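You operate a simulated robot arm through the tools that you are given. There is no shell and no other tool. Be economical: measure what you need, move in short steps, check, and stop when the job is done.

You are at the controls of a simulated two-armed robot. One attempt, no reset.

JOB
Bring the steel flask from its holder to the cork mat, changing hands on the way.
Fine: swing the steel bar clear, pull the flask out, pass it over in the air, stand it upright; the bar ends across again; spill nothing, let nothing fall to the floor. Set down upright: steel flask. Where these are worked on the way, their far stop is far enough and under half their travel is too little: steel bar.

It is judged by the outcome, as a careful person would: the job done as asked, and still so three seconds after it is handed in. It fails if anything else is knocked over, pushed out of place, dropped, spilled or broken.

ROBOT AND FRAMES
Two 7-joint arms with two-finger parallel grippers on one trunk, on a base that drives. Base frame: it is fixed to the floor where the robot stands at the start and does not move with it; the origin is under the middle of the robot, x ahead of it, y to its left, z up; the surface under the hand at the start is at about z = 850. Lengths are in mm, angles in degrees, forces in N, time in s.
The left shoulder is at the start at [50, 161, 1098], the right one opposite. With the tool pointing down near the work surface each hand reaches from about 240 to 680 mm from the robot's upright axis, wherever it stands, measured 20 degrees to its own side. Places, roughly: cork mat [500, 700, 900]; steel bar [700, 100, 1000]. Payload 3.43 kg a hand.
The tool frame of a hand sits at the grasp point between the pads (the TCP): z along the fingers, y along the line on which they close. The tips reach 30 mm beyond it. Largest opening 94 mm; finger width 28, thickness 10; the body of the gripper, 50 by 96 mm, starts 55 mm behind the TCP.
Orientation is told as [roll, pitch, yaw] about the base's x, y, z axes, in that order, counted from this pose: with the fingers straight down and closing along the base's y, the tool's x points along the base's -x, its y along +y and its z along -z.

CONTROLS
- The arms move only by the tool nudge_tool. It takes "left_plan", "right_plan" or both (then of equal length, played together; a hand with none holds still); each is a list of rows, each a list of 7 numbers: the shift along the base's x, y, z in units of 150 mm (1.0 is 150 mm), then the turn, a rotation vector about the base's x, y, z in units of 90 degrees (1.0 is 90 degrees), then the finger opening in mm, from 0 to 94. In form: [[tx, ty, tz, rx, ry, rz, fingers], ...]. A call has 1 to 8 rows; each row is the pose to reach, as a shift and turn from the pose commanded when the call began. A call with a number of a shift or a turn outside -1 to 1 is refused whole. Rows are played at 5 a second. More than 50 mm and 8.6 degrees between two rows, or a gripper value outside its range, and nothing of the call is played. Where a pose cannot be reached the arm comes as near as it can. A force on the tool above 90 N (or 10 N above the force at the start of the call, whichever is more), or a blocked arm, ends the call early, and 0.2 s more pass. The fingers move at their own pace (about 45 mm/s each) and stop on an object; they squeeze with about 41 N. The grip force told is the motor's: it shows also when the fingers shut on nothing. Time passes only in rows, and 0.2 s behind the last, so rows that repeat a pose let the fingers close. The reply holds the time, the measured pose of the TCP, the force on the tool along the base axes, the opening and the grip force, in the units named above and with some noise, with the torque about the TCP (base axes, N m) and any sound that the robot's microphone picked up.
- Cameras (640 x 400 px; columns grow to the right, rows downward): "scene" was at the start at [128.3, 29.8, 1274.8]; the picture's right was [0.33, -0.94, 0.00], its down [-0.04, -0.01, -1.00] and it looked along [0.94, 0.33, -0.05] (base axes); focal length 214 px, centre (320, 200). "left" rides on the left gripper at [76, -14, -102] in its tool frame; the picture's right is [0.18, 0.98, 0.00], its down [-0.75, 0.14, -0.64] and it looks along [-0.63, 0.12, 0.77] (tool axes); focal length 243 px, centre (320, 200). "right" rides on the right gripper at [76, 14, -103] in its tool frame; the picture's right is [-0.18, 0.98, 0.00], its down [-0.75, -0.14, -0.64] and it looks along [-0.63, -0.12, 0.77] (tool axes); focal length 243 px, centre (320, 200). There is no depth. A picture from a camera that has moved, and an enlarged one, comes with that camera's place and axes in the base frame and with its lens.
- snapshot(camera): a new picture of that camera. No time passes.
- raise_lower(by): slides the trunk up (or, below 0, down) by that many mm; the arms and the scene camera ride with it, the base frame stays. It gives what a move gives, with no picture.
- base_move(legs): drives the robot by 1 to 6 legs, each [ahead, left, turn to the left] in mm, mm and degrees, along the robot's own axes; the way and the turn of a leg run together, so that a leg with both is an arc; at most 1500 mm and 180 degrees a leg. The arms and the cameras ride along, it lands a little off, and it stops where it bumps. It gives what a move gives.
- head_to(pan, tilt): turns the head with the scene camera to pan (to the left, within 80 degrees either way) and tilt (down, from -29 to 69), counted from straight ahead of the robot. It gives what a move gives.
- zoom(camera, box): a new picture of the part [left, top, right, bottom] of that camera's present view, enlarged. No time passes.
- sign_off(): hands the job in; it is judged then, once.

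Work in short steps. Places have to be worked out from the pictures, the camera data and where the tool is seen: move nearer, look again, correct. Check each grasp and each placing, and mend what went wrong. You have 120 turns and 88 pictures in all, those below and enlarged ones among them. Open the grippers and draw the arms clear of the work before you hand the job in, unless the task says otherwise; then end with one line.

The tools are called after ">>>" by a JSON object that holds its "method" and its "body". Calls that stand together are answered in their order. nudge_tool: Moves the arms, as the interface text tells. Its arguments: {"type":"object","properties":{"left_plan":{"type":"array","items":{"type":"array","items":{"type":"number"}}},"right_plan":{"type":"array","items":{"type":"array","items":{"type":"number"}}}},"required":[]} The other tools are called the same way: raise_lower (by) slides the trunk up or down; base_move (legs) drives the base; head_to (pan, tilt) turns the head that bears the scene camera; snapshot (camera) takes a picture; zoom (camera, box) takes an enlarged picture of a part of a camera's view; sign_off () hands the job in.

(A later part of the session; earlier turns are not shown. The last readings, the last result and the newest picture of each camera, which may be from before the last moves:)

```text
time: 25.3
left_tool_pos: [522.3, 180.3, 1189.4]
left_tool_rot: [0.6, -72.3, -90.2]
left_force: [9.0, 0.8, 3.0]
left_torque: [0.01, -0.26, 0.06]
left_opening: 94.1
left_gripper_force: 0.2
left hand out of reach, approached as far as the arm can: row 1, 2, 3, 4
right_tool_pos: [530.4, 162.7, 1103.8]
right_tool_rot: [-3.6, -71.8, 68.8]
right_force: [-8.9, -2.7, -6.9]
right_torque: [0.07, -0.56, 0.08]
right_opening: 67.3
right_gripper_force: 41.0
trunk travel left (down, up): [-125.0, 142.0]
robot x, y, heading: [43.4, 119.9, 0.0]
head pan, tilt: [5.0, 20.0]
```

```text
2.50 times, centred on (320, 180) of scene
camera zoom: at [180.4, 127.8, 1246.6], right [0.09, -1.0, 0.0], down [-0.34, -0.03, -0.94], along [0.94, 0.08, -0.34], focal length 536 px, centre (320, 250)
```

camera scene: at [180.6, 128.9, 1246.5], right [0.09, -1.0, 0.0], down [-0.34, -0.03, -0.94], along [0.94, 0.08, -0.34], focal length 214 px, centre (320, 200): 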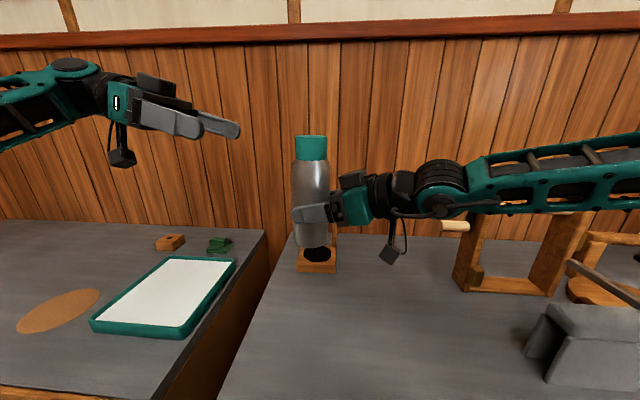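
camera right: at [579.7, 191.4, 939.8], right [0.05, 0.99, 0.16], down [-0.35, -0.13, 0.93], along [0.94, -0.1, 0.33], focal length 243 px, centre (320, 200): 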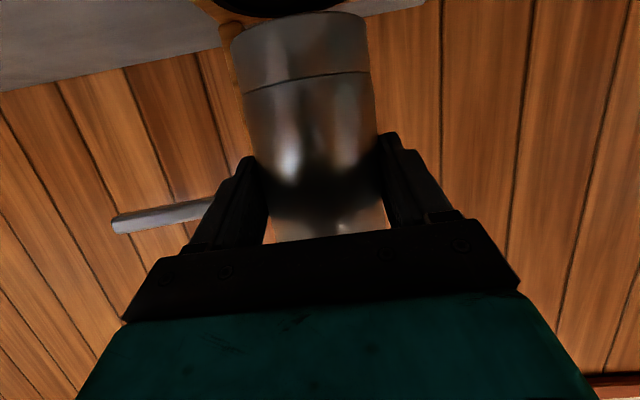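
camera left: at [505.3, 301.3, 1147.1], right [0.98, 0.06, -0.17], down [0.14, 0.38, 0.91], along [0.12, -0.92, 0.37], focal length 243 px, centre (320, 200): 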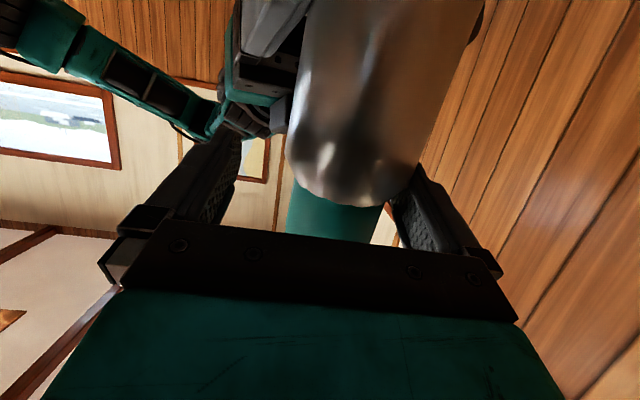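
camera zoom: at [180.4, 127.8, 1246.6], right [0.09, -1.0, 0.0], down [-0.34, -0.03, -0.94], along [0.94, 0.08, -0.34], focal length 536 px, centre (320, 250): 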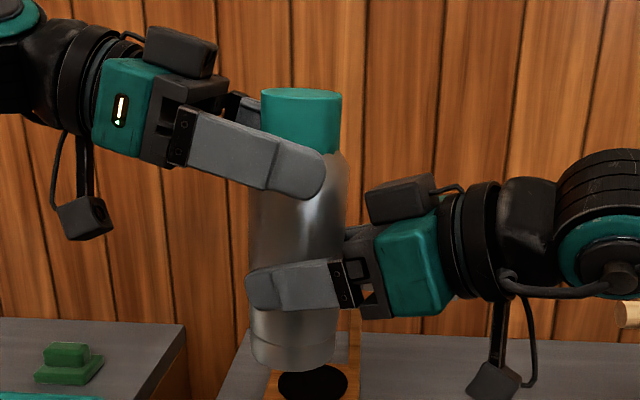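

The left hand is at its reach limit (x 522, z 1189), so I bring the flask to it: right hand −14 mm x, then +16 mm z.

>>> {"method": "nudge_tool", "body": {"right_plan": [[-0.05, 0, 0, 0, 0, 0, 45], [-0.095, 0, 0, 0, 0, 0, 45], [-0.095, 0, 0.06, 0, 0, 0, 45], [-0.095, 0, 0.11, 0, 0, 0, 45]]}}

>>> {"method": "snapshot", "body": {"camera": "left"}}

>>> {"method": "zoom", "body": {"camera": "scene", "box": [230, 100, 410, 260]}}

```text
time: 26.3
left_tool_pos: [520.6, 179.6, 1189.1]
left_tool_rot: [0.2, -72.2, -90.0]
left_force: [-0.4, 0.1, 0.0]
left_torque: [0.0, -0.03, 0.0]
left_opening: 93.8
left_gripper_force: 0.2
right_tool_pos: [512.5, 150.5, 1120.1]
right_tool_rot: [-1.8, -70.1, 70.5]
right_force: [0.2, 0.1, -4.5]
right_torque: [-0.05, -0.01, -0.02]
right_opening: 67.1
right_gripper_force: 40.9
right hand out of reach, approached as far as the arm can: row 1
trunk travel left (down, up): [-125.0, 142.0]
robot x, y, heading: [43.4, 120.1, 0.1]
head pan, tilt: [5.0, 20.0]
```

```text
50 pictures are left
camera left: at [504.5, 301.6, 1146.9], right [0.98, 0.06, -0.17], down [0.14, 0.38, 0.91], along [0.12, -0.92, 0.37], focal length 243 px, centre (320, 200)
```

left: 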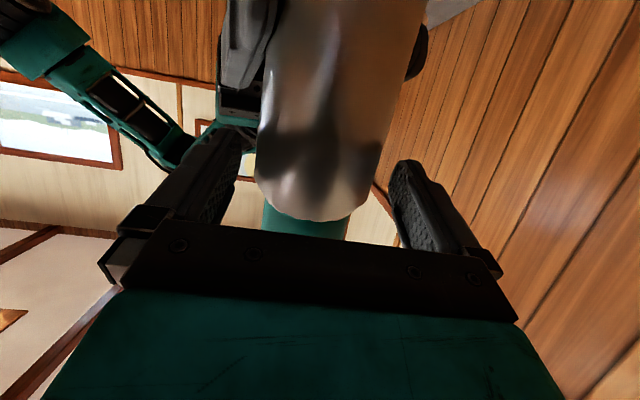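

```text
2.50 times, centred on (320, 180) of scene
camera zoom: at [180.2, 128.2, 1246.6], right [0.09, -1.0, 0.0], down [-0.34, -0.03, -0.94], along [0.94, 0.08, -0.34], focal length 536 px, centre (320, 250)
```

zoom: 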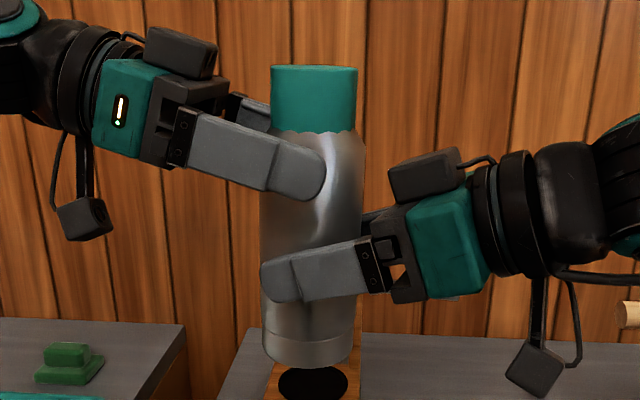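

Flask now centred between the left fingers, 69 mm above the right grip; it just needs to come 15 mm further in +y.

>>> {"method": "nudge_tool", "body": {"right_plan": [[0, 0.05, 0, 0, 0, 0, 45], [0, 0.1, 0, 0, 0, 0, 45], [0, 0.1, 0, 0, 0, 0, 45]]}}

>>> {"method": "snapshot", "body": {"camera": "left"}}

>>> {"method": "zoom", "body": {"camera": "scene", "box": [230, 100, 410, 260]}}

```text
time: 27.1
left_tool_pos: [519.5, 179.8, 1189.6]
left_tool_rot: [0.4, -72.2, -90.0]
left_force: [-0.5, 0.9, 0.1]
left_torque: [-0.02, 0.0, 0.03]
left_opening: 94.1
left_gripper_force: 0.0
right_tool_pos: [513.0, 164.5, 1119.7]
right_tool_rot: [-1.8, -70.0, 70.5]
right_force: [-0.7, 0.9, -4.2]
right_torque: [-0.06, 0.03, -0.02]
right_opening: 67.1
right_gripper_force: 40.5
trunk travel left (down, up): [-125.0, 142.0]
robot x, y, heading: [44.4, 119.9, -0.2]
head pan, tilt: [5.0, 20.0]
```

```text
48 pictures are left
camera left: at [504.7, 301.7, 1146.9], right [0.98, 0.06, -0.17], down [0.14, 0.38, 0.91], along [0.12, -0.92, 0.37], focal length 243 px, centre (320, 200)
```

left: 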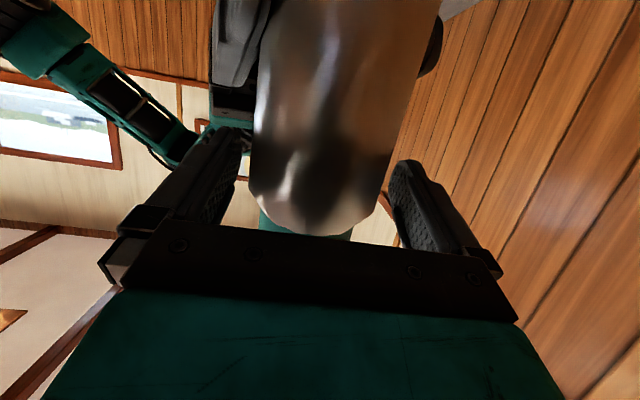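

```text
2.50 times, centred on (320, 180) of scene
camera zoom: at [180.3, 128.2, 1246.6], right [0.09, -1.0, 0.0], down [-0.34, -0.03, -0.94], along [0.94, 0.08, -0.34], focal length 536 px, centre (320, 250)
```

zoom: 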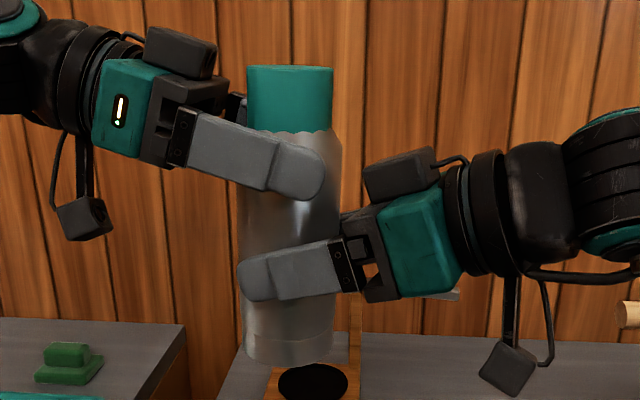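

Left fingers straddle the body just under the shoulder. I close the left hand.

>>> {"method": "nudge_tool", "body": {"left_plan": [[0, 0, 0, 0, 0, 0, 70], [0, 0, 0, 0, 0, 0, 55], [0, 0, 0, 0, 0, 0, 45], [0, 0, 0, 0, 0, 0, 45], [0, 0, 0, 0, 0, 0, 45]], "right_plan": [[0, 0, 0, 0, 0, 0, 45], [0, 0, 0, 0, 0, 0, 45], [0, 0, 0, 0, 0, 0, 45], [0, 0, 0, 0, 0, 0, 45], [0, 0, 0, 0, 0, 0, 45]]}}

>>> {"method": "zoom", "body": {"camera": "scene", "box": [230, 100, 410, 260]}}

```text
time: 28.3
left_tool_pos: [518.5, 179.4, 1188.9]
left_tool_rot: [0.1, -72.1, -90.2]
left_force: [-17.1, -1.2, -0.3]
left_torque: [-0.04, 0.37, -0.01]
left_opening: 70.2
left_gripper_force: 40.9
right_tool_pos: [513.9, 164.1, 1119.2]
right_tool_rot: [-1.7, -70.0, 70.1]
right_force: [17.6, 0.6, -3.3]
right_torque: [-0.15, 0.91, -0.29]
right_opening: 67.6
right_gripper_force: 40.8
trunk travel left (down, up): [-125.0, 142.0]
robot x, y, heading: [42.6, 116.8, -0.2]
head pan, tilt: [5.0, 20.0]
```

```text
2.50 times, centred on (320, 180) of scene
camera zoom: at [180.3, 128.2, 1246.6], right [0.09, -1.0, 0.0], down [-0.34, -0.03, -0.94], along [0.94, 0.08, -0.34], focal length 536 px, centre (320, 250)
```

zoom: 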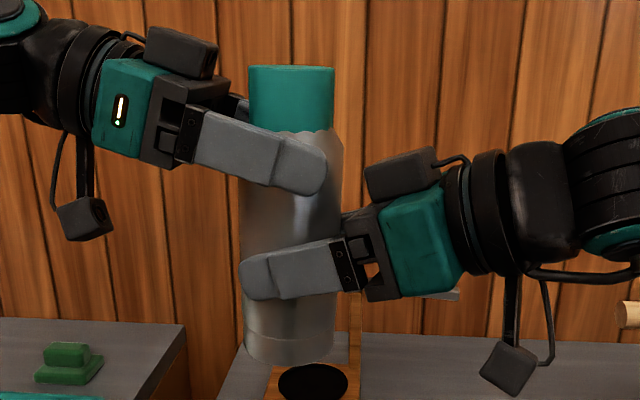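

Left holds (70 mm, 41 N), with a 17 N side preload. I relax it by yielding the right hand 2 mm in +x, then open the right hand.

>>> {"method": "nudge_tool", "body": {"left_plan": [[0, 0, 0, 0, 0, 0, 45], [0, 0, 0, 0, 0, 0, 45], [0, 0, 0, 0, 0, 0, 45], [0, 0, 0, 0, 0, 0, 45], [0, 0, 0, 0, 0, 0, 45], [0, 0, 0, 0, 0, 0, 45]], "right_plan": [[0.013, 0, 0, 0, 0, 0, 45], [0.013, 0, 0, 0, 0, 0, 45], [0.013, 0, 0, 0, 0, 0, 75], [0.013, 0, 0, 0, 0, 0, 90], [0.013, 0, 0, 0, 0, 0, 94], [0.013, 0, 0, 0, 0, 0, 94]]}}

>>> {"method": "zoom", "body": {"camera": "scene", "box": [230, 100, 410, 260]}}

>>> {"method": "snapshot", "body": {"camera": "right"}}

```text
time: 29.7
left_tool_pos: [520.9, 179.7, 1188.8]
left_tool_rot: [0.5, -72.2, -90.1]
left_force: [0.5, 0.3, -1.1]
left_torque: [-0.03, -0.01, 0.06]
left_opening: 70.2
left_gripper_force: 41.2
right_tool_pos: [514.8, 165.5, 1120.0]
right_tool_rot: [-1.9, -70.0, 70.7]
right_force: [0.7, 0.1, -0.3]
right_torque: [-0.03, 0.0, 0.0]
right_opening: 94.2
right_gripper_force: 0.1
trunk travel left (down, up): [-125.0, 142.0]
robot x, y, heading: [43.8, 119.7, 0.1]
head pan, tilt: [5.0, 20.0]
```

```text
2.50 times, centred on (320, 180) of scene
camera zoom: at [180.3, 128.2, 1246.6], right [0.09, -1.0, 0.0], down [-0.34, -0.03, -0.94], along [0.94, 0.08, -0.34], focal length 536 px, centre (320, 250)
```

zoom: 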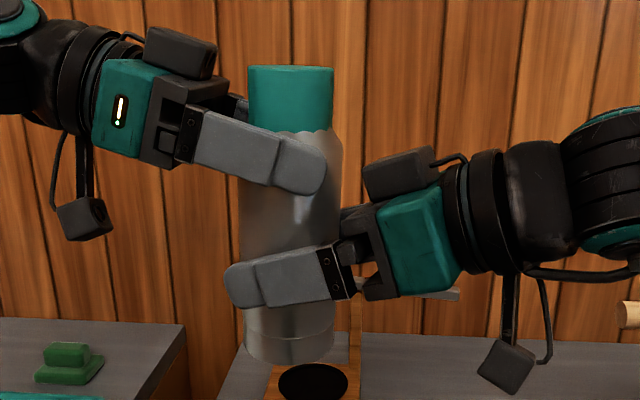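

```text
44 pictures are left
camera right: at [457.5, 56.1, 1083.6], right [-0.9, 0.41, 0.16], down [0.0, -0.37, 0.93], along [0.45, 0.83, 0.33], focal length 243 px, centre (320, 200)
```

right: 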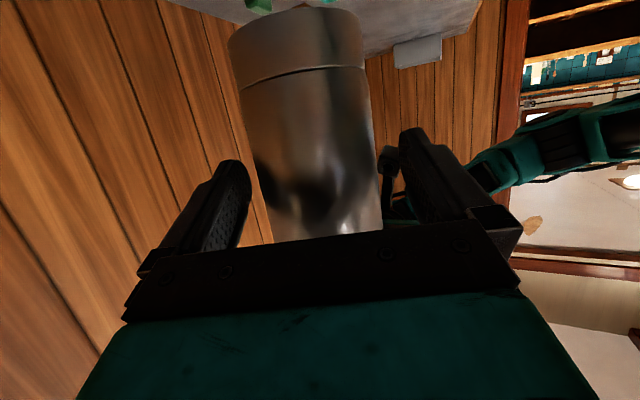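

Flask is held by the left alone. I withdraw the right hand horizontally along its approach.

>>> {"method": "nudge_tool", "body": {"right_plan": [[-0.07, -0.2, 0, 0, 0, 0, 94], [-0.15, -0.42, 0, 0, 0, 0, 94], [-0.23, -0.65, 0, 0, 0, 0, 94], [-0.3, -0.88, 0, 0, 0, 0, 94]]}}

>>> {"method": "snapshot", "body": {"camera": "scene"}}

```text
time: 30.7
left_tool_pos: [520.2, 180.0, 1187.7]
left_tool_rot: [0.3, -72.2, -90.1]
left_force: [-0.2, 0.3, 0.7]
left_torque: [0.0, 0.04, 0.0]
left_opening: 70.1
left_gripper_force: 40.8
right_tool_pos: [471.0, 29.7, 1120.7]
right_tool_rot: [-1.4, -70.1, 70.1]
right_force: [-0.2, 0.1, -0.1]
right_torque: [-0.01, -0.02, 0.0]
right_opening: 94.0
right_gripper_force: 0.0
trunk travel left (down, up): [-125.0, 142.0]
robot x, y, heading: [44.0, 121.1, -0.1]
head pan, tilt: [5.0, 20.0]
```

```text
43 pictures are left
camera scene: at [180.2, 127.4, 1246.6], right [0.09, -1.0, 0.0], down [-0.34, -0.03, -0.94], along [0.94, 0.08, -0.34], focal length 214 px, centre (320, 200)
```

scene: 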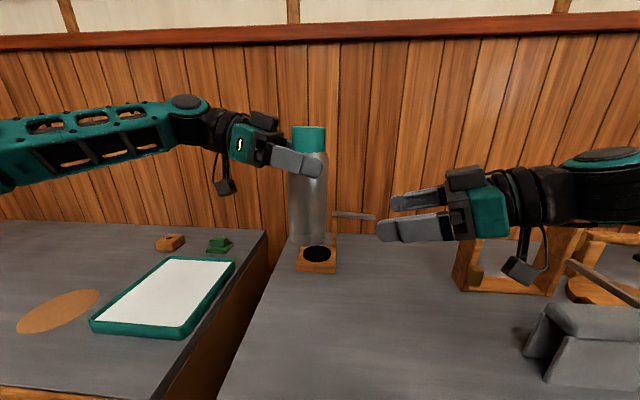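

Hand-over done. I move the left hand with the flask aside (+y) to free the bar's area, and lift slightly.

>>> {"method": "nudge_tool", "body": {"left_plan": [[-0.02, 0.2, 0.06, 0, 0, 0, 45], [-0.04, 0.4, 0.12, 0, 0, 0, 45], [-0.06, 0.6, 0.2, 0, 0, 0, 45], [-0.08, 0.8, 0.26, 0, 0, 0, 45]]}}

>>> {"method": "snapshot", "body": {"camera": "scene"}}

>>> {"method": "zoom", "body": {"camera": "scene", "box": [280, 180, 400, 280]}}

```text
time: 31.7
left_tool_pos: [507.1, 299.3, 1228.7]
left_tool_rot: [-0.3, -73.2, -90.1]
left_force: [0.5, 0.1, -4.1]
left_torque: [-0.02, 0.04, 0.01]
left_opening: 69.7
left_gripper_force: 40.9
right_tool_pos: [472.1, 31.0, 1121.4]
right_tool_rot: [-1.9, -70.1, 70.6]
right_force: [0.2, 0.1, 0.5]
right_torque: [0.02, -0.01, -0.01]
right_opening: 94.0
right_gripper_force: 0.0
trunk travel left (down, up): [-125.0, 142.0]
robot x, y, heading: [43.4, 120.4, 0.2]
head pan, tilt: [5.0, 20.0]
```

```text
42 pictures are left
camera scene: at [180.1, 128.6, 1246.6], right [0.09, -1.0, 0.0], down [-0.34, -0.03, -0.94], along [0.94, 0.08, -0.34], focal length 214 px, centre (320, 200)
```

scene: 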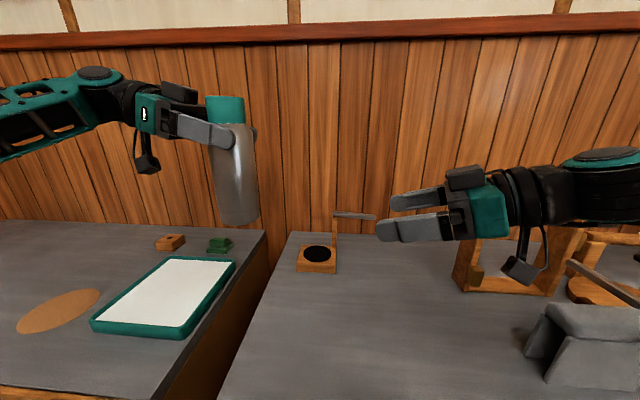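

```text
4.00 times, centred on (340, 230) of scene
camera zoom: at [180.1, 128.6, 1246.6], right [0.09, -1.0, 0.0], down [-0.34, -0.03, -0.94], along [0.94, 0.08, -0.34], focal length 858 px, centre (240, 80)
```

zoom: 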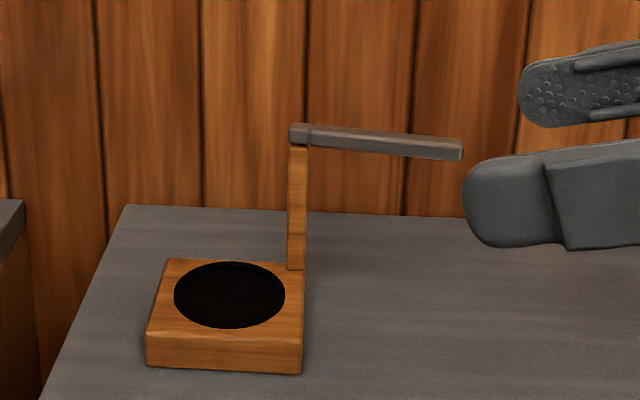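

Flask is safe in the left hand (4 N). The bar rests at ≈78–80°, tip (741,20), pivot (762,135). I turn the right hand back to face forward, closing the fingers.

>>> {"method": "nudge_tool", "body": {"right_plan": [[0.05, 0, 0.03, 0, 0, -0.0945, 60], [0.1, 0, 0.06, 0, 0, -0.189, 30], [0.15, 0, 0.09, 0, 0, -0.2835, 0], [0.2, 0, 0.12, 0, 0, -0.378, 0], [0.25, 0, 0.15, 0, 0, -0.4725, 0], [0.3, 0, 0.18, 0, 0, -0.567, 0], [0.35, 0, 0.2, 0, 0, -0.6615, 0], [0.4, 0, 0.2, 0, 0, -0.756, 0]]}}

>>> {"method": "nudge_tool", "body": {"right_plan": [[0.2, 0.02, -0.1, 0, 0.09, -0.02, 0], [0.4, 0.04, -0.2, 0, 0.18, -0.02, 0], [0.6, 0.06, -0.3, 0, 0.27, -0.02, 0], [0.75, 0.06, -0.35, 0, 0.35, -0.02, 0]]}}

>>> {"method": "snapshot", "body": {"camera": "right"}}

```text
time: 33.5
left_tool_pos: [507.2, 299.9, 1229.4]
left_tool_rot: [-0.5, -73.2, -90.0]
left_force: [-0.6, -0.7, -4.7]
left_torque: [0.02, 0.02, -0.01]
left_opening: 70.3
left_gripper_force: 41.3
right_tool_pos: [530.4, 33.6, 1150.4]
right_tool_rot: [-1.7, -70.1, 2.2]
right_force: [0.0, 0.2, 0.7]
right_torque: [-0.04, -0.01, 0.02]
right_opening: 0.2
right_gripper_force: 33.4
trunk travel left (down, up): [-125.0, 142.0]
robot x, y, heading: [47.4, 120.3, -0.1]
head pan, tilt: [5.0, 20.0]
```

```text
time: 34.5
left_tool_pos: [508.1, 299.8, 1228.7]
left_tool_rot: [-0.4, -73.2, -89.8]
left_force: [-0.1, -0.1, -4.5]
left_torque: [-0.02, 0.01, 0.0]
left_opening: 69.7
left_gripper_force: 41.1
right_tool_pos: [643.6, 43.9, 1094.6]
right_tool_rot: [-0.9, -38.4, -0.2]
right_force: [0.0, 0.4, 0.5]
right_torque: [-0.01, 0.0, 0.02]
right_opening: 0.1
right_gripper_force: 33.0
trunk travel left (down, up): [-125.0, 142.0]
robot x, y, heading: [46.4, 119.9, -0.2]
head pan, tilt: [5.0, 20.0]
```

```text
40 pictures are left
camera right: at [520.8, 59.3, 1128.7], right [0.16, 0.98, 0.1], down [0.19, -0.13, 0.97], along [0.97, -0.13, -0.21], focal length 243 px, centre (320, 200)
```

right: 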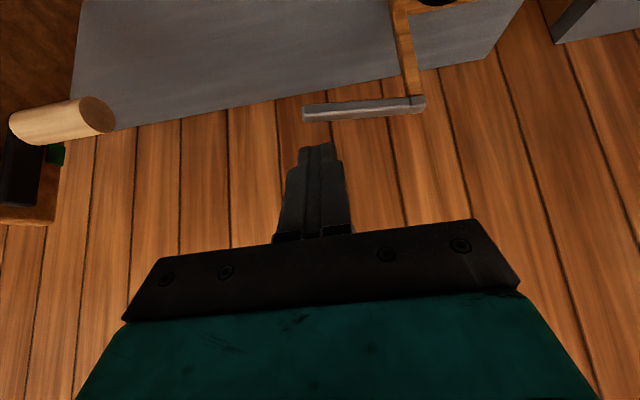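

Bar seen at ~80°, tip ≈(732,22), pivot ≈(755,137). I move the fingertips over and beyond the bar, staying above it.

>>> {"method": "nudge_tool", "body": {"right_plan": [[0.28, 0, -0.05, 0, 0, 0, 0], [0.56, 0, -0.12, 0, 0, 0, 0], [0.855, -0.01, -0.2, 0, 0, 0, 0]]}}

>>> {"method": "snapshot", "body": {"camera": "right"}}

>>> {"method": "zoom", "body": {"camera": "scene", "box": [290, 150, 450, 280]}}

```text
time: 35.3
left_tool_pos: [509.0, 298.8, 1226.3]
left_tool_rot: [-0.4, -73.2, -89.8]
left_force: [-0.1, 0.4, -4.3]
left_torque: [0.02, -0.01, 0.0]
left_opening: 69.6
left_gripper_force: 40.9
right_tool_pos: [770.6, 41.4, 1064.8]
right_tool_rot: [-0.9, -38.4, 0.0]
right_force: [0.0, -0.2, 0.9]
right_torque: [0.02, 0.01, -0.03]
right_opening: 0.0
right_gripper_force: 32.4
trunk travel left (down, up): [-125.0, 142.0]
robot x, y, heading: [42.8, 121.1, -0.1]
head pan, tilt: [5.0, 20.0]
```

```text
39 pictures are left
camera right: at [648.0, 58.0, 1098.1], right [0.15, 0.98, 0.1], down [0.19, -0.13, 0.97], along [0.97, -0.13, -0.21], focal length 243 px, centre (320, 200)
```

right: 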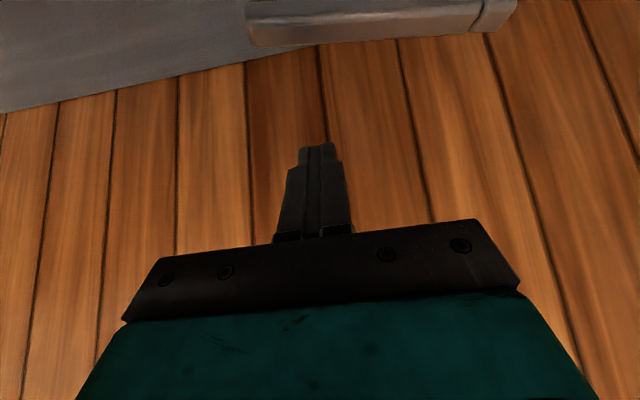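

```text
3.08 times, centred on (370, 215) of scene
camera zoom: at [180.6, 129.0, 1246.5], right [0.09, -1.0, 0.0], down [-0.34, -0.03, -0.94], along [0.94, 0.08, -0.34], focal length 660 px, centre (166, 154)
```

zoom: 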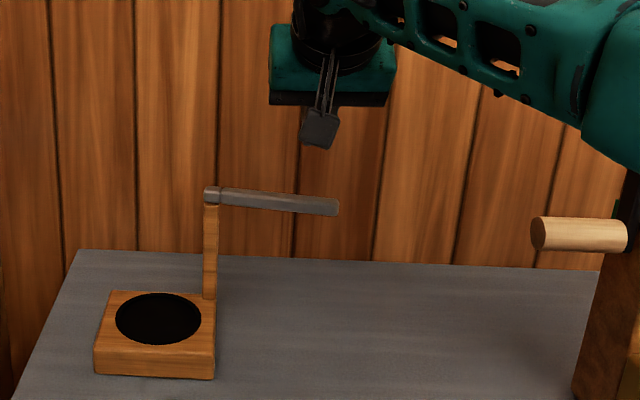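

Fingertips are beyond the bar's rear edge (~16 mm clearance). I descend 54 mm behind it.

>>> {"method": "nudge_tool", "body": {"right_plan": [[0, 0, -0.18, 0, 0, 0, 0], [0, 0, -0.36, 0, 0, 0, 0]]}}

>>> {"method": "zoom", "body": {"camera": "scene", "box": [290, 150, 450, 280]}}

>>> {"method": "snapshot", "body": {"camera": "right"}}

```text
time: 35.9
left_tool_pos: [508.2, 298.3, 1228.1]
left_tool_rot: [-0.4, -73.2, -90.1]
left_force: [0.6, -0.1, -4.5]
left_torque: [0.04, 0.02, 0.03]
left_opening: 69.7
left_gripper_force: 41.0
right_tool_pos: [770.3, 41.1, 1013.3]
right_tool_rot: [-0.8, -38.6, -0.2]
right_force: [0.2, 0.8, 0.3]
right_torque: [0.02, 0.01, 0.0]
right_opening: 0.1
right_gripper_force: 33.2
trunk travel left (down, up): [-125.0, 142.0]
robot x, y, heading: [41.3, 122.9, 0.2]
head pan, tilt: [5.0, 20.0]
```

```text
3.08 times, centred on (370, 215) of scene
camera zoom: at [180.5, 128.2, 1246.6], right [0.09, -1.0, 0.0], down [-0.34, -0.03, -0.94], along [0.94, 0.08, -0.34], focal length 660 px, centre (166, 154)
```

zoom: 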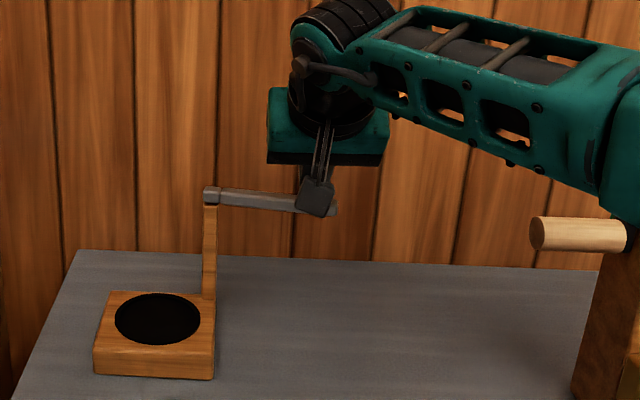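

```text
36 pictures are left
camera right: at [647.8, 56.3, 1045.4], right [0.16, 0.98, 0.1], down [0.19, -0.13, 0.97], along [0.97, -0.13, -0.21], focal length 243 px, centre (320, 200)
```

right: 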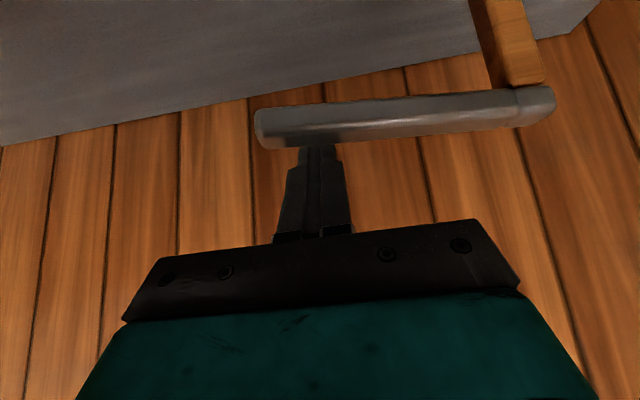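

The fingertips sit behind the bar. I lower 8 mm more and draw the bar back along the arc to about 30°.

>>> {"method": "nudge_tool", "body": {"right_plan": [[0, 0, -0.05, 0, 0, 0, 0], [-0.1, 0, -0.05, 0, 0, 0, 0], [-0.213, -0.02, -0.05, 0, 0, 0, 0], [-0.333, 0, -0.05, 0, 0, 0, 0], [-0.433, 0.03, -0.05, 0, 0, 0, 0], [-0.533, 0.107, -0.05, 0, 0, 0, 0], [-0.62, 0.187, -0.05, 0, 0, 0, 0]]}}

>>> {"method": "zoom", "body": {"camera": "scene", "box": [290, 150, 450, 280]}}

>>> {"method": "snapshot", "body": {"camera": "right"}}

```text
time: 37.5
left_tool_pos: [507.6, 299.1, 1228.3]
left_tool_rot: [-0.3, -73.2, -90.1]
left_force: [-0.3, 0.5, -3.7]
left_torque: [0.06, 0.01, -0.02]
left_opening: 69.7
left_gripper_force: 40.7
right_tool_pos: [678.7, 70.5, 1006.4]
right_tool_rot: [-0.8, -38.6, -0.3]
right_force: [0.2, 0.3, 0.7]
right_torque: [0.01, -0.02, 0.02]
right_opening: 0.2
right_gripper_force: 33.5
trunk travel left (down, up): [-125.0, 142.0]
robot x, y, heading: [47.2, 116.5, -0.3]
head pan, tilt: [5.0, 20.0]
```

```text
3.08 times, centred on (370, 215) of scene
camera zoom: at [180.2, 128.4, 1246.6], right [0.09, -1.0, 0.0], down [-0.34, -0.03, -0.94], along [0.94, 0.08, -0.34], focal length 660 px, centre (166, 154)
```

zoom: 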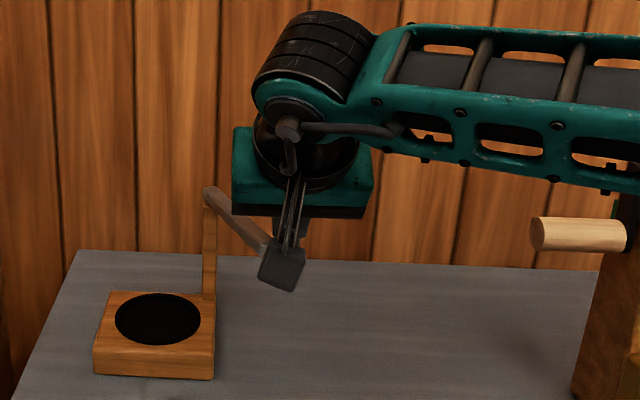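

```text
34 pictures are left
camera right: at [555.0, 87.1, 1039.1], right [0.16, 0.98, 0.1], down [0.19, -0.13, 0.97], along [0.97, -0.13, -0.2], focal length 243 px, centre (320, 200)
```

right: 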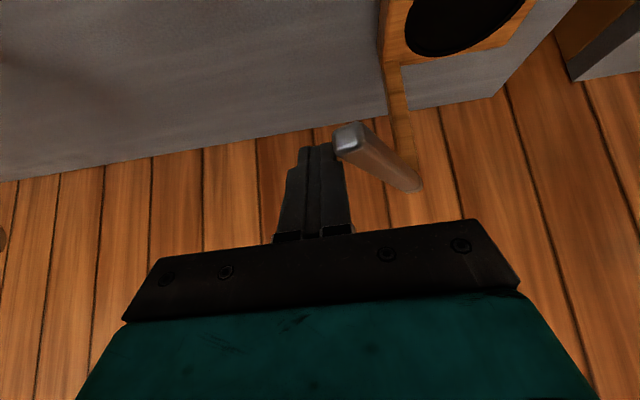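

The bar follows to ~35°. I continue toward 0°, stopping slightly short.

>>> {"method": "nudge_tool", "body": {"right_plan": [[-0.07, 0.09, 0, 0, 0, 0, 0], [-0.13, 0.19, 0, 0, 0, 0, 0], [-0.16, 0.27, 0, 0, 0, 0, 0], [-0.17, 0.31, 0, 0, 0, 0, 0]]}}

>>> {"method": "snapshot", "body": {"camera": "right"}}

>>> {"method": "zoom", "body": {"camera": "scene", "box": [280, 180, 400, 280]}}

```text
time: 38.5
left_tool_pos: [508.3, 297.3, 1228.2]
left_tool_rot: [-0.3, -73.3, -90.1]
left_force: [0.0, 0.6, -3.9]
left_torque: [0.0, 0.01, -0.01]
left_opening: 69.7
left_gripper_force: 41.1
right_tool_pos: [652.5, 114.1, 1006.9]
right_tool_rot: [-0.8, -38.4, -0.4]
right_force: [-0.9, -5.7, -0.2]
right_torque: [-0.06, -0.01, 0.04]
right_opening: 0.0
right_gripper_force: 32.8
trunk travel left (down, up): [-125.0, 142.0]
robot x, y, heading: [43.8, 121.4, 0.2]
head pan, tilt: [5.0, 20.0]
```

```text
33 pictures are left
camera right: at [529.8, 130.8, 1039.5], right [0.16, 0.98, 0.1], down [0.19, -0.13, 0.97], along [0.97, -0.14, -0.21], focal length 243 px, centre (320, 200)
```

right: 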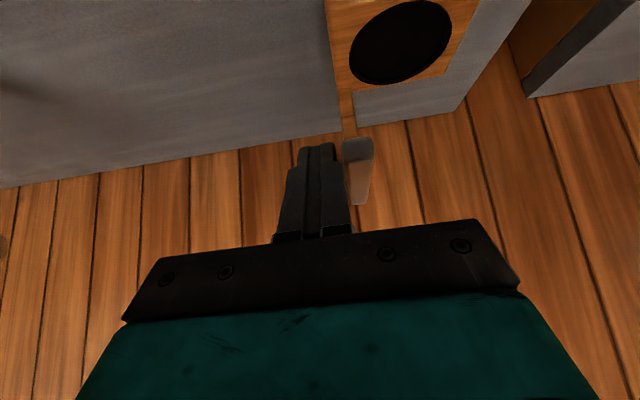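

```text
4.00 times, centred on (340, 230) of scene
camera zoom: at [180.2, 127.4, 1246.6], right [0.09, -1.0, 0.0], down [-0.34, -0.03, -0.94], along [0.94, 0.08, -0.34], focal length 858 px, centre (240, 80)
```

zoom: 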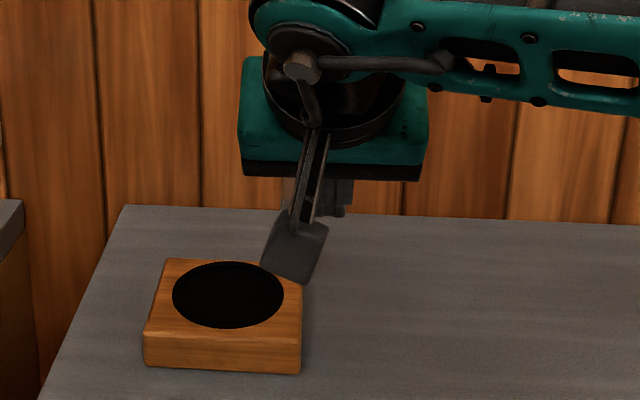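

A 5.7 N reaction suggests the closing stop. I press 4 mm more to confirm.

>>> {"method": "nudge_tool", "body": {"right_plan": [[0, 0.013, 0, 0, 0, 0, 0], [0, 0.025, 0, 0, 0, 0, 0]]}}

```text
time: 39.1
left_tool_pos: [508.0, 296.9, 1228.7]
left_tool_rot: [-0.1, -73.1, -90.2]
left_force: [1.3, -0.7, -4.2]
left_torque: [0.03, -0.03, -0.02]
left_opening: 69.7
left_gripper_force: 40.6
right_tool_pos: [653.8, 115.1, 1006.6]
right_tool_rot: [-0.9, -38.6, -0.5]
right_force: [-2.9, -20.0, 3.7]
right_torque: [-0.11, 0.07, 0.26]
right_opening: 0.1
right_gripper_force: 32.9
trunk travel left (down, up): [-125.0, 142.0]
robot x, y, heading: [44.5, 121.2, -0.0]
head pan, tilt: [5.0, 20.0]
```

The force rose to 20 N with no motion: the bar is at its closed stop. I back the right hand away to −y, then back and up, and check.

>>> {"method": "nudge_tool", "body": {"right_plan": [[0, -0.15, 0, 0, 0, 0, 0], [-0.1, -0.35, 0.1, 0, 0, 0, 0], [-0.35, -0.45, 0.25, 0, 0, 0, 0], [-0.6, -0.5, 0.4, 0, 0, 0, 0], [-0.85, -0.6, 0.55, 0, 0, 0, 0], [-1.0, -0.75, 0.75, 0, 0, 0, 0]]}}

>>> {"method": "snapshot", "body": {"camera": "scene"}}

>>> {"method": "zoom", "body": {"camera": "scene", "box": [280, 180, 400, 280]}}

```text
time: 40.5
left_tool_pos: [508.3, 297.2, 1228.1]
left_tool_rot: [-0.2, -73.2, -90.0]
left_force: [-0.4, -0.2, -3.6]
left_torque: [0.01, 0.01, 0.01]
left_opening: 69.8
left_gripper_force: 41.0
right_tool_pos: [499.2, 8.1, 1116.8]
right_tool_rot: [-0.8, -38.5, -0.2]
right_force: [-0.7, 0.2, -1.0]
right_torque: [0.0, 0.02, 0.01]
right_opening: 0.0
right_gripper_force: 32.5
trunk travel left (down, up): [-125.0, 142.0]
robot x, y, heading: [46.2, 118.6, -0.0]
head pan, tilt: [5.0, 20.0]
```

```text
31 pictures are left
camera scene: at [180.0, 128.0, 1246.6], right [0.09, -1.0, 0.0], down [-0.34, -0.03, -0.94], along [0.94, 0.08, -0.34], focal length 214 px, centre (320, 200)
```

scene: 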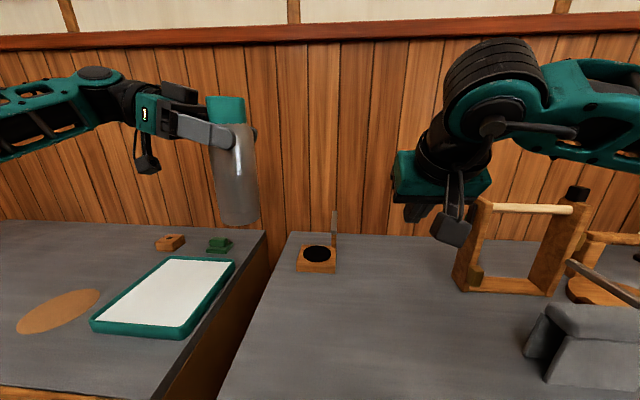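

```text
4.00 times, centred on (340, 230) of scene
camera zoom: at [180.0, 128.0, 1246.6], right [0.09, -1.0, 0.0], down [-0.34, -0.03, -0.94], along [0.94, 0.08, -0.34], focal length 858 px, centre (240, 80)
```

zoom: 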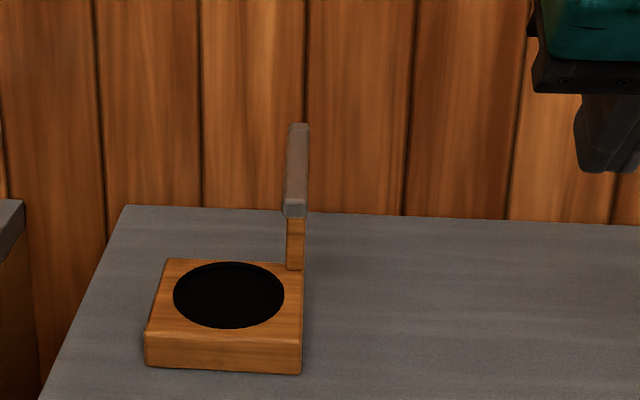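

The bar is back across and the holder unmoved. Now I back off 30 mm and drive 430 mm left to bring the flask over the mat area.

>>> {"method": "base_move", "body": {"legs": [[-30, 0, 0], [0, 430, 0]]}}

>>> {"method": "head_to", "body": {"pan": 20, "tilt": 35}}

>>> {"method": "snapshot", "body": {"camera": "scene"}}

```text
time: 45.3
left_tool_pos: [478.1, 728.8, 1228.4]
left_tool_rot: [-0.3, -73.2, -90.2]
left_force: [0.2, -0.2, -3.5]
left_torque: [0.01, -0.01, 0.01]
left_opening: 69.5
left_gripper_force: 41.2
right_tool_pos: [470.0, 438.5, 1117.7]
right_tool_rot: [-0.8, -38.5, -0.2]
right_force: [-0.1, -0.6, -0.3]
right_torque: [0.02, 0.02, -0.01]
right_opening: 0.0
right_gripper_force: 32.8
trunk travel left (down, up): [-125.0, 142.0]
robot x, y, heading: [15.3, 550.8, -0.2]
head pan, tilt: [5.0, 20.0]
```

```text
time: 46.0
left_tool_pos: [479.3, 731.0, 1229.1]
left_tool_rot: [-0.4, -73.2, -90.2]
left_force: [-0.3, 0.3, -3.5]
left_torque: [0.0, -0.04, -0.01]
left_opening: 69.6
left_gripper_force: 41.0
right_tool_pos: [470.9, 438.5, 1117.1]
right_tool_rot: [-0.7, -38.5, -0.4]
right_force: [-0.2, -0.8, -0.1]
right_torque: [0.0, 0.01, 0.05]
right_opening: 0.1
right_gripper_force: 32.6
trunk travel left (down, up): [-125.0, 142.0]
robot x, y, heading: [17.3, 553.5, -0.2]
head pan, tilt: [20.0, 35.0]
```

```text
29 pictures are left
camera scene: at [140.6, 581.8, 1222.8], right [0.34, -0.94, 0.0], down [-0.54, -0.2, -0.82], along [0.77, 0.28, -0.57], focal length 214 px, centre (320, 200)
```

scene: 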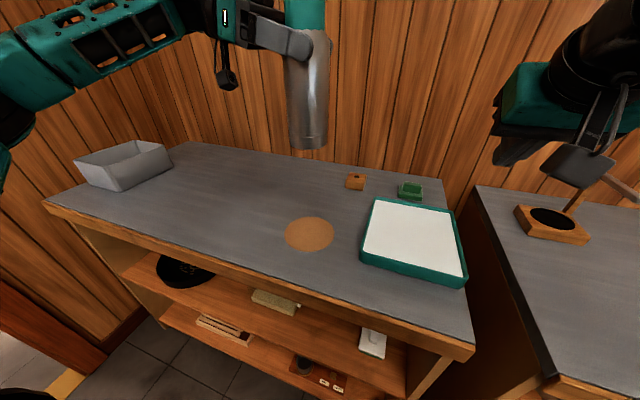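

Mat ≈(490,733,~858); flask axis ≈(480,724). I shift +10 x, +9 y and descend 150 mm.

>>> {"method": "nudge_tool", "body": {"left_plan": [[0.035, 0.03, -0.2, 0, 0, 0, 45], [0.07, 0.06, -0.45, 0, 0, 0, 45], [0.07, 0.06, -0.7, 0, 0, 0, 45], [0.07, 0.06, -0.85, 0, 0, 0, 45], [0.07, 0.06, -1.0, 0, 0, 0, 45]]}}

>>> {"method": "snapshot", "body": {"camera": "scene"}}

>>> {"method": "snapshot", "body": {"camera": "left"}}

```text
time: 47.2
left_tool_pos: [447.6, 740.1, 1105.6]
left_tool_rot: [1.0, -70.3, -90.0]
left_force: [0.1, -0.8, -5.0]
left_torque: [-0.01, 0.02, 0.0]
left_opening: 69.5
left_gripper_force: 41.5
left hand out of reach, approached as far as the arm can: row 1, 2, 3, 4, 5
right_tool_pos: [469.9, 438.6, 1116.8]
right_tool_rot: [-0.8, -38.5, -0.3]
right_force: [-0.2, 0.0, 0.2]
right_torque: [-0.01, 0.02, 0.0]
right_opening: 0.2
right_gripper_force: 32.8
trunk travel left (down, up): [-125.0, 142.0]
robot x, y, heading: [15.4, 550.8, -0.3]
head pan, tilt: [20.0, 35.0]
```

```text
28 pictures are left
camera scene: at [140.5, 581.9, 1222.8], right [0.34, -0.94, 0.0], down [-0.54, -0.2, -0.82], along [0.77, 0.28, -0.57], focal length 214 px, centre (320, 200)
```

scene: 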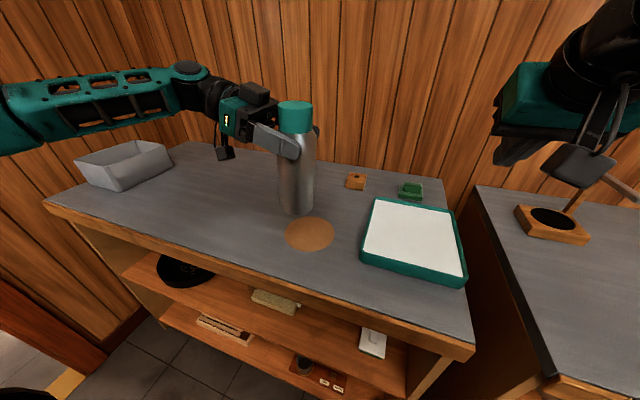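

```text
27 pictures are left
camera left: at [431.0, 862.3, 1068.3], right [0.98, 0.08, -0.17], down [0.13, 0.35, 0.93], along [0.13, -0.93, 0.34], focal length 243 px, centre (320, 200)
```

left: 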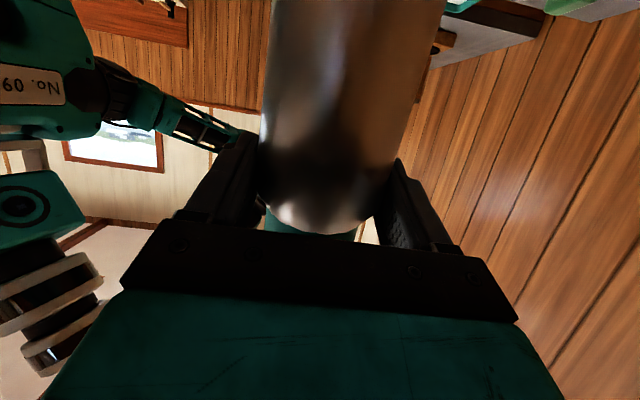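

At yaw −90 the left arm can't go lower, so I yaw the hand 50° back toward straight ahead (flask stays upright) and shift x toward the mat.

>>> {"method": "nudge_tool", "body": {"left_plan": [[0.03, 0, 0.02, 0, 0, 0.092, 45], [0.06, 0, 0.02, 0, 0, 0.184, 45], [0.1, 0, 0.02, 0, 0, 0.276, 45], [0.14, 0, 0.02, 0, 0, 0.368, 45], [0.18, 0, 0.02, 0, 0, 0.46, 45], [0.22, 0, 0.02, 0, 0, 0.55, 45]]}}

>>> {"method": "snapshot", "body": {"camera": "scene"}}

```text
time: 48.6
left_tool_pos: [482.1, 729.9, 1107.2]
left_tool_rot: [1.1, -69.9, -42.1]
left_force: [0.6, -0.7, -3.2]
left_torque: [0.0, 0.02, 0.05]
left_opening: 69.3
left_gripper_force: 40.9
left hand out of reach, approached as far as the arm can: row 6
right_tool_pos: [469.9, 436.0, 1116.9]
right_tool_rot: [-0.7, -38.4, -0.5]
right_force: [0.7, 0.0, -0.5]
right_torque: [0.02, -0.02, 0.04]
right_opening: 0.0
right_gripper_force: 32.9
trunk travel left (down, up): [-125.0, 142.0]
robot x, y, heading: [16.2, 551.0, -0.1]
head pan, tilt: [20.0, 35.0]
```

```text
26 pictures are left
camera scene: at [140.4, 579.2, 1222.9], right [0.34, -0.94, 0.0], down [-0.54, -0.19, -0.82], along [0.77, 0.28, -0.57], focal length 214 px, centre (320, 200)
```

scene: 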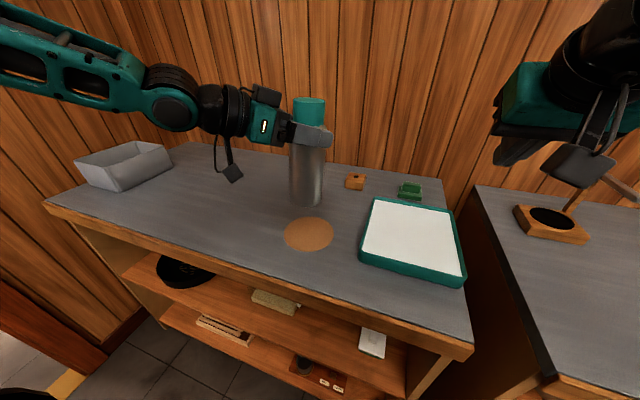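

Hand attitude is workable but the arm is too folded. I back the base 110 mm, then extend the arm by the same, correcting the 2° tilt.

>>> {"method": "base_move", "body": {"legs": [[-110, 0, 0]]}}

>>> {"method": "nudge_tool", "body": {"left_plan": [[0.2, 0, 0, -0.006, -0.006, 0, 45], [0.4, 0.01, 0, -0.012, -0.012, 0, 45], [0.6, 0.02, 0, -0.017, -0.019, 0, 45], [0.77, 0.03, 0, -0.017, -0.019, 0, 45]]}}

>>> {"method": "snapshot", "body": {"camera": "scene"}}

```text
time: 49.8
left_tool_pos: [372.8, 732.5, 1107.0]
left_tool_rot: [0.5, -70.0, -41.6]
left_force: [0.2, 0.6, -4.3]
left_torque: [-0.01, 0.02, 0.04]
left_opening: 69.3
left_gripper_force: 41.3
right_tool_pos: [361.1, 438.9, 1117.6]
right_tool_rot: [-0.8, -38.6, -0.4]
right_force: [0.3, 0.3, -0.3]
right_torque: [0.01, -0.02, 0.0]
right_opening: 0.0
right_gripper_force: 33.3
trunk travel left (down, up): [-125.0, 142.0]
robot x, y, heading: [-95.3, 553.8, -0.0]
head pan, tilt: [20.0, 35.0]
```

```text
time: 50.8
left_tool_pos: [489.4, 739.2, 1106.5]
left_tool_rot: [0.4, -72.3, -41.3]
left_force: [0.3, 0.1, -3.6]
left_torque: [0.01, 0.04, -0.01]
left_opening: 69.2
left_gripper_force: 41.5
right_tool_pos: [361.4, 438.4, 1117.1]
right_tool_rot: [-0.7, -38.5, -0.4]
right_force: [-0.4, -0.3, -0.8]
right_torque: [-0.02, 0.02, 0.02]
right_opening: 0.1
right_gripper_force: 32.8
trunk travel left (down, up): [-125.0, 142.0]
robot x, y, heading: [-89.7, 550.9, -0.0]
head pan, tilt: [20.0, 35.0]
```

```text
25 pictures are left
camera scene: at [31.6, 581.8, 1222.7], right [0.34, -0.94, 0.0], down [-0.54, -0.2, -0.82], along [0.77, 0.28, -0.57], focal length 214 px, centre (320, 200)
```

scene: 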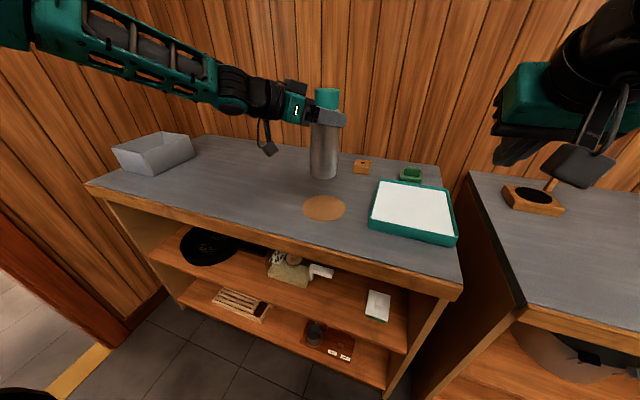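

Flask is right over the mat (axis ≈(494,736), base z≈968) and upright. I lower 90 mm.

>>> {"method": "nudge_tool", "body": {"left_plan": [[0, 0, -0.2, 0, 0, 0, 45], [0, 0, -0.4, 0, 0, 0, 45], [0, 0, -0.55, 0, 0, 0, 45], [0, 0, -0.62, 0, 0, 0, 45]]}}

>>> {"method": "zoom", "body": {"camera": "scene", "box": [240, 100, 400, 240]}}

```text
time: 51.8
left_tool_pos: [488.4, 739.4, 1013.2]
left_tool_rot: [0.4, -72.3, -41.4]
left_force: [0.3, -0.8, -3.6]
left_torque: [0.02, 0.01, 0.02]
left_opening: 69.0
left_gripper_force: 40.8
right_tool_pos: [360.8, 438.8, 1117.1]
right_tool_rot: [-0.8, -38.6, -0.4]
right_force: [0.0, 0.6, 0.4]
right_torque: [0.02, 0.01, 0.02]
right_opening: 0.0
right_gripper_force: 32.7
trunk travel left (down, up): [-125.0, 142.0]
robot x, y, heading: [-90.9, 549.8, -0.2]
head pan, tilt: [20.0, 35.0]
```

```text
2.86 times, centred on (320, 170) of scene
camera zoom: at [31.3, 582.1, 1222.7], right [0.34, -0.94, 0.0], down [-0.54, -0.2, -0.82], along [0.77, 0.28, -0.57], focal length 613 px, centre (320, 286)
```

zoom: 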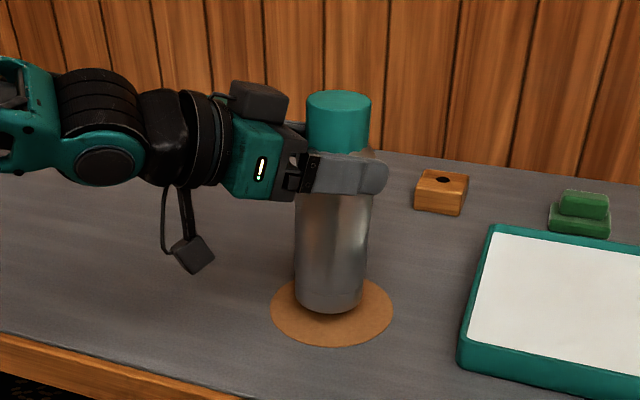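

About 15–20 mm above the mat, centred. I lower in small steps until the force shows contact.

>>> {"method": "nudge_tool", "body": {"left_plan": [[0, 0, -0.03, 0, 0, 0, 45], [0, 0, -0.05, 0, 0, 0, 45], [0, 0, -0.07, 0, 0, 0, 45], [0, 0, -0.08, 0, 0, 0, 45]]}}

```text
time: 52.8
left_tool_pos: [487.8, 737.0, 1001.1]
left_tool_rot: [0.6, -72.3, -41.5]
left_force: [-0.4, 0.6, -3.0]
left_torque: [0.0, 0.01, 0.04]
left_opening: 68.7
left_gripper_force: 40.8
right_tool_pos: [360.8, 437.8, 1117.8]
right_tool_rot: [-0.7, -38.6, -0.4]
right_force: [0.0, -0.3, -0.7]
right_torque: [0.03, 0.0, 0.01]
right_opening: 0.0
right_gripper_force: 32.6
trunk travel left (down, up): [-125.0, 142.0]
robot x, y, heading: [-101.6, 551.5, 0.1]
head pan, tilt: [20.0, 35.0]
```

No contact yet; continue.

>>> {"method": "nudge_tool", "body": {"left_plan": [[0, 0, -0.02, 0, 0, 0, 45], [0, 0, -0.035, 0, 0, 0, 45]]}}

>>> {"method": "zoom", "body": {"camera": "scene", "box": [280, 140, 370, 220]}}

```text
time: 53.4
left_tool_pos: [487.4, 737.3, 997.1]
left_tool_rot: [0.4, -72.3, -41.4]
left_force: [1.1, -0.3, -4.0]
left_torque: [0.01, 0.0, 0.02]
left_opening: 68.7
left_gripper_force: 40.8
right_tool_pos: [360.9, 439.0, 1116.8]
right_tool_rot: [-0.8, -38.4, -0.4]
right_force: [0.3, 0.1, 0.7]
right_torque: [0.01, -0.01, 0.0]
right_opening: 0.1
right_gripper_force: 32.9
trunk travel left (down, up): [-125.0, 142.0]
robot x, y, heading: [-92.7, 549.3, -0.1]
head pan, tilt: [20.0, 35.0]
```

```text
5.00 times, centred on (325, 180) of scene
camera zoom: at [31.3, 581.9, 1222.7], right [0.34, -0.94, 0.0], down [-0.54, -0.2, -0.82], along [0.77, 0.28, -0.57], focal length 1072 px, centre (295, 300)
```

zoom: 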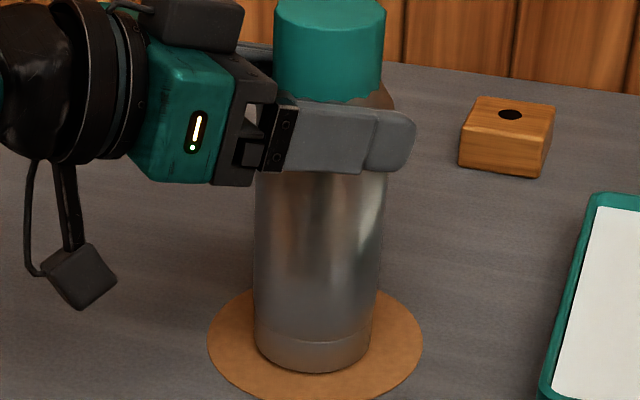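

Close to contact, but the flask leans ~2.5° (top to picture right), having settled in the pads. I lift 4 mm and correct the lean.

>>> {"method": "nudge_tool", "body": {"left_plan": [[0, 0, 0.025, 0, 0, 0, 45], [0, 0, 0.025, -0.013, -0.005, 0, 45], [0, 0, 0.025, -0.025, -0.009, 0, 45]]}}

>>> {"method": "zoom", "body": {"camera": "scene", "box": [280, 140, 370, 220]}}

>>> {"method": "snapshot", "body": {"camera": "left"}}

```text
time: 54.2
left_tool_pos: [488.4, 736.0, 1001.4]
left_tool_rot: [-4.1, -74.3, -37.1]
left_force: [1.3, 0.3, -3.4]
left_torque: [0.05, 0.05, 0.01]
left_opening: 68.7
left_gripper_force: 40.8
right_tool_pos: [360.6, 439.4, 1117.4]
right_tool_rot: [-0.9, -38.5, -0.3]
right_force: [0.0, 0.3, -0.4]
right_torque: [-0.01, 0.01, -0.01]
right_opening: 0.1
right_gripper_force: 33.3
trunk travel left (down, up): [-125.0, 142.0]
robot x, y, heading: [-90.2, 550.2, -0.0]
head pan, tilt: [20.0, 35.0]
```

```text
5.00 times, centred on (325, 180) of scene
camera zoom: at [31.3, 581.9, 1222.7], right [0.34, -0.94, 0.0], down [-0.54, -0.2, -0.82], along [0.77, 0.28, -0.57], focal length 1072 px, centre (295, 300)
```

zoom: 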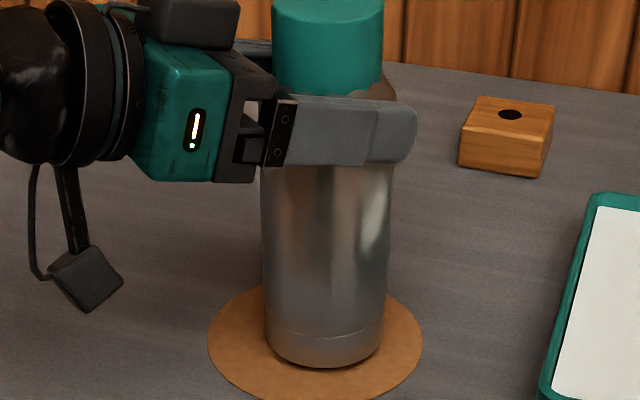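

```text
21 pictures are left
camera left: at [387.4, 804.3, 954.6], right [0.61, 0.77, -0.2], down [-0.21, 0.39, 0.9], along [0.77, -0.5, 0.4], focal length 243 px, centre (320, 200)
```

left: 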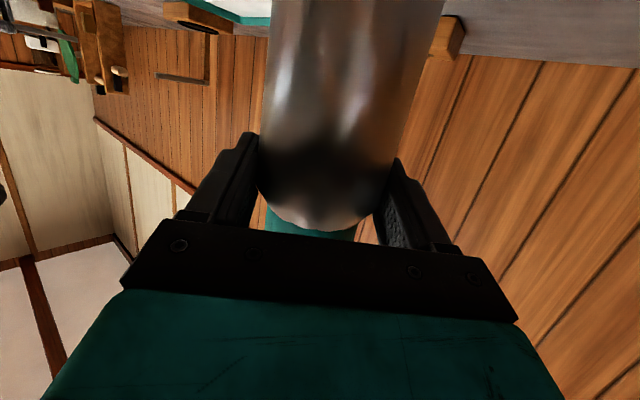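

Flask now stands plumb in the picture. I lower gently to contact.

>>> {"method": "nudge_tool", "body": {"left_plan": [[0, 0, -0.02, 0, 0, 0, 45], [0, 0, -0.035, 0, 0, 0, 45], [0, 0, -0.05, 0, 0, 0, 45]]}}

```text
time: 55.0
left_tool_pos: [487.9, 736.2, 993.3]
left_tool_rot: [-3.8, -74.5, -37.3]
left_force: [-0.3, 1.3, 0.2]
left_torque: [0.24, 0.13, -0.01]
left_opening: 68.6
left_gripper_force: 41.2
right_tool_pos: [360.4, 437.8, 1117.9]
right_tool_rot: [-0.8, -38.5, -0.4]
right_force: [0.1, -0.2, 0.8]
right_torque: [-0.02, -0.04, -0.01]
right_opening: 0.0
right_gripper_force: 33.4
trunk travel left (down, up): [-125.0, 142.0]
robot x, y, heading: [-93.9, 553.3, -0.3]
head pan, tilt: [20.0, 35.0]
```

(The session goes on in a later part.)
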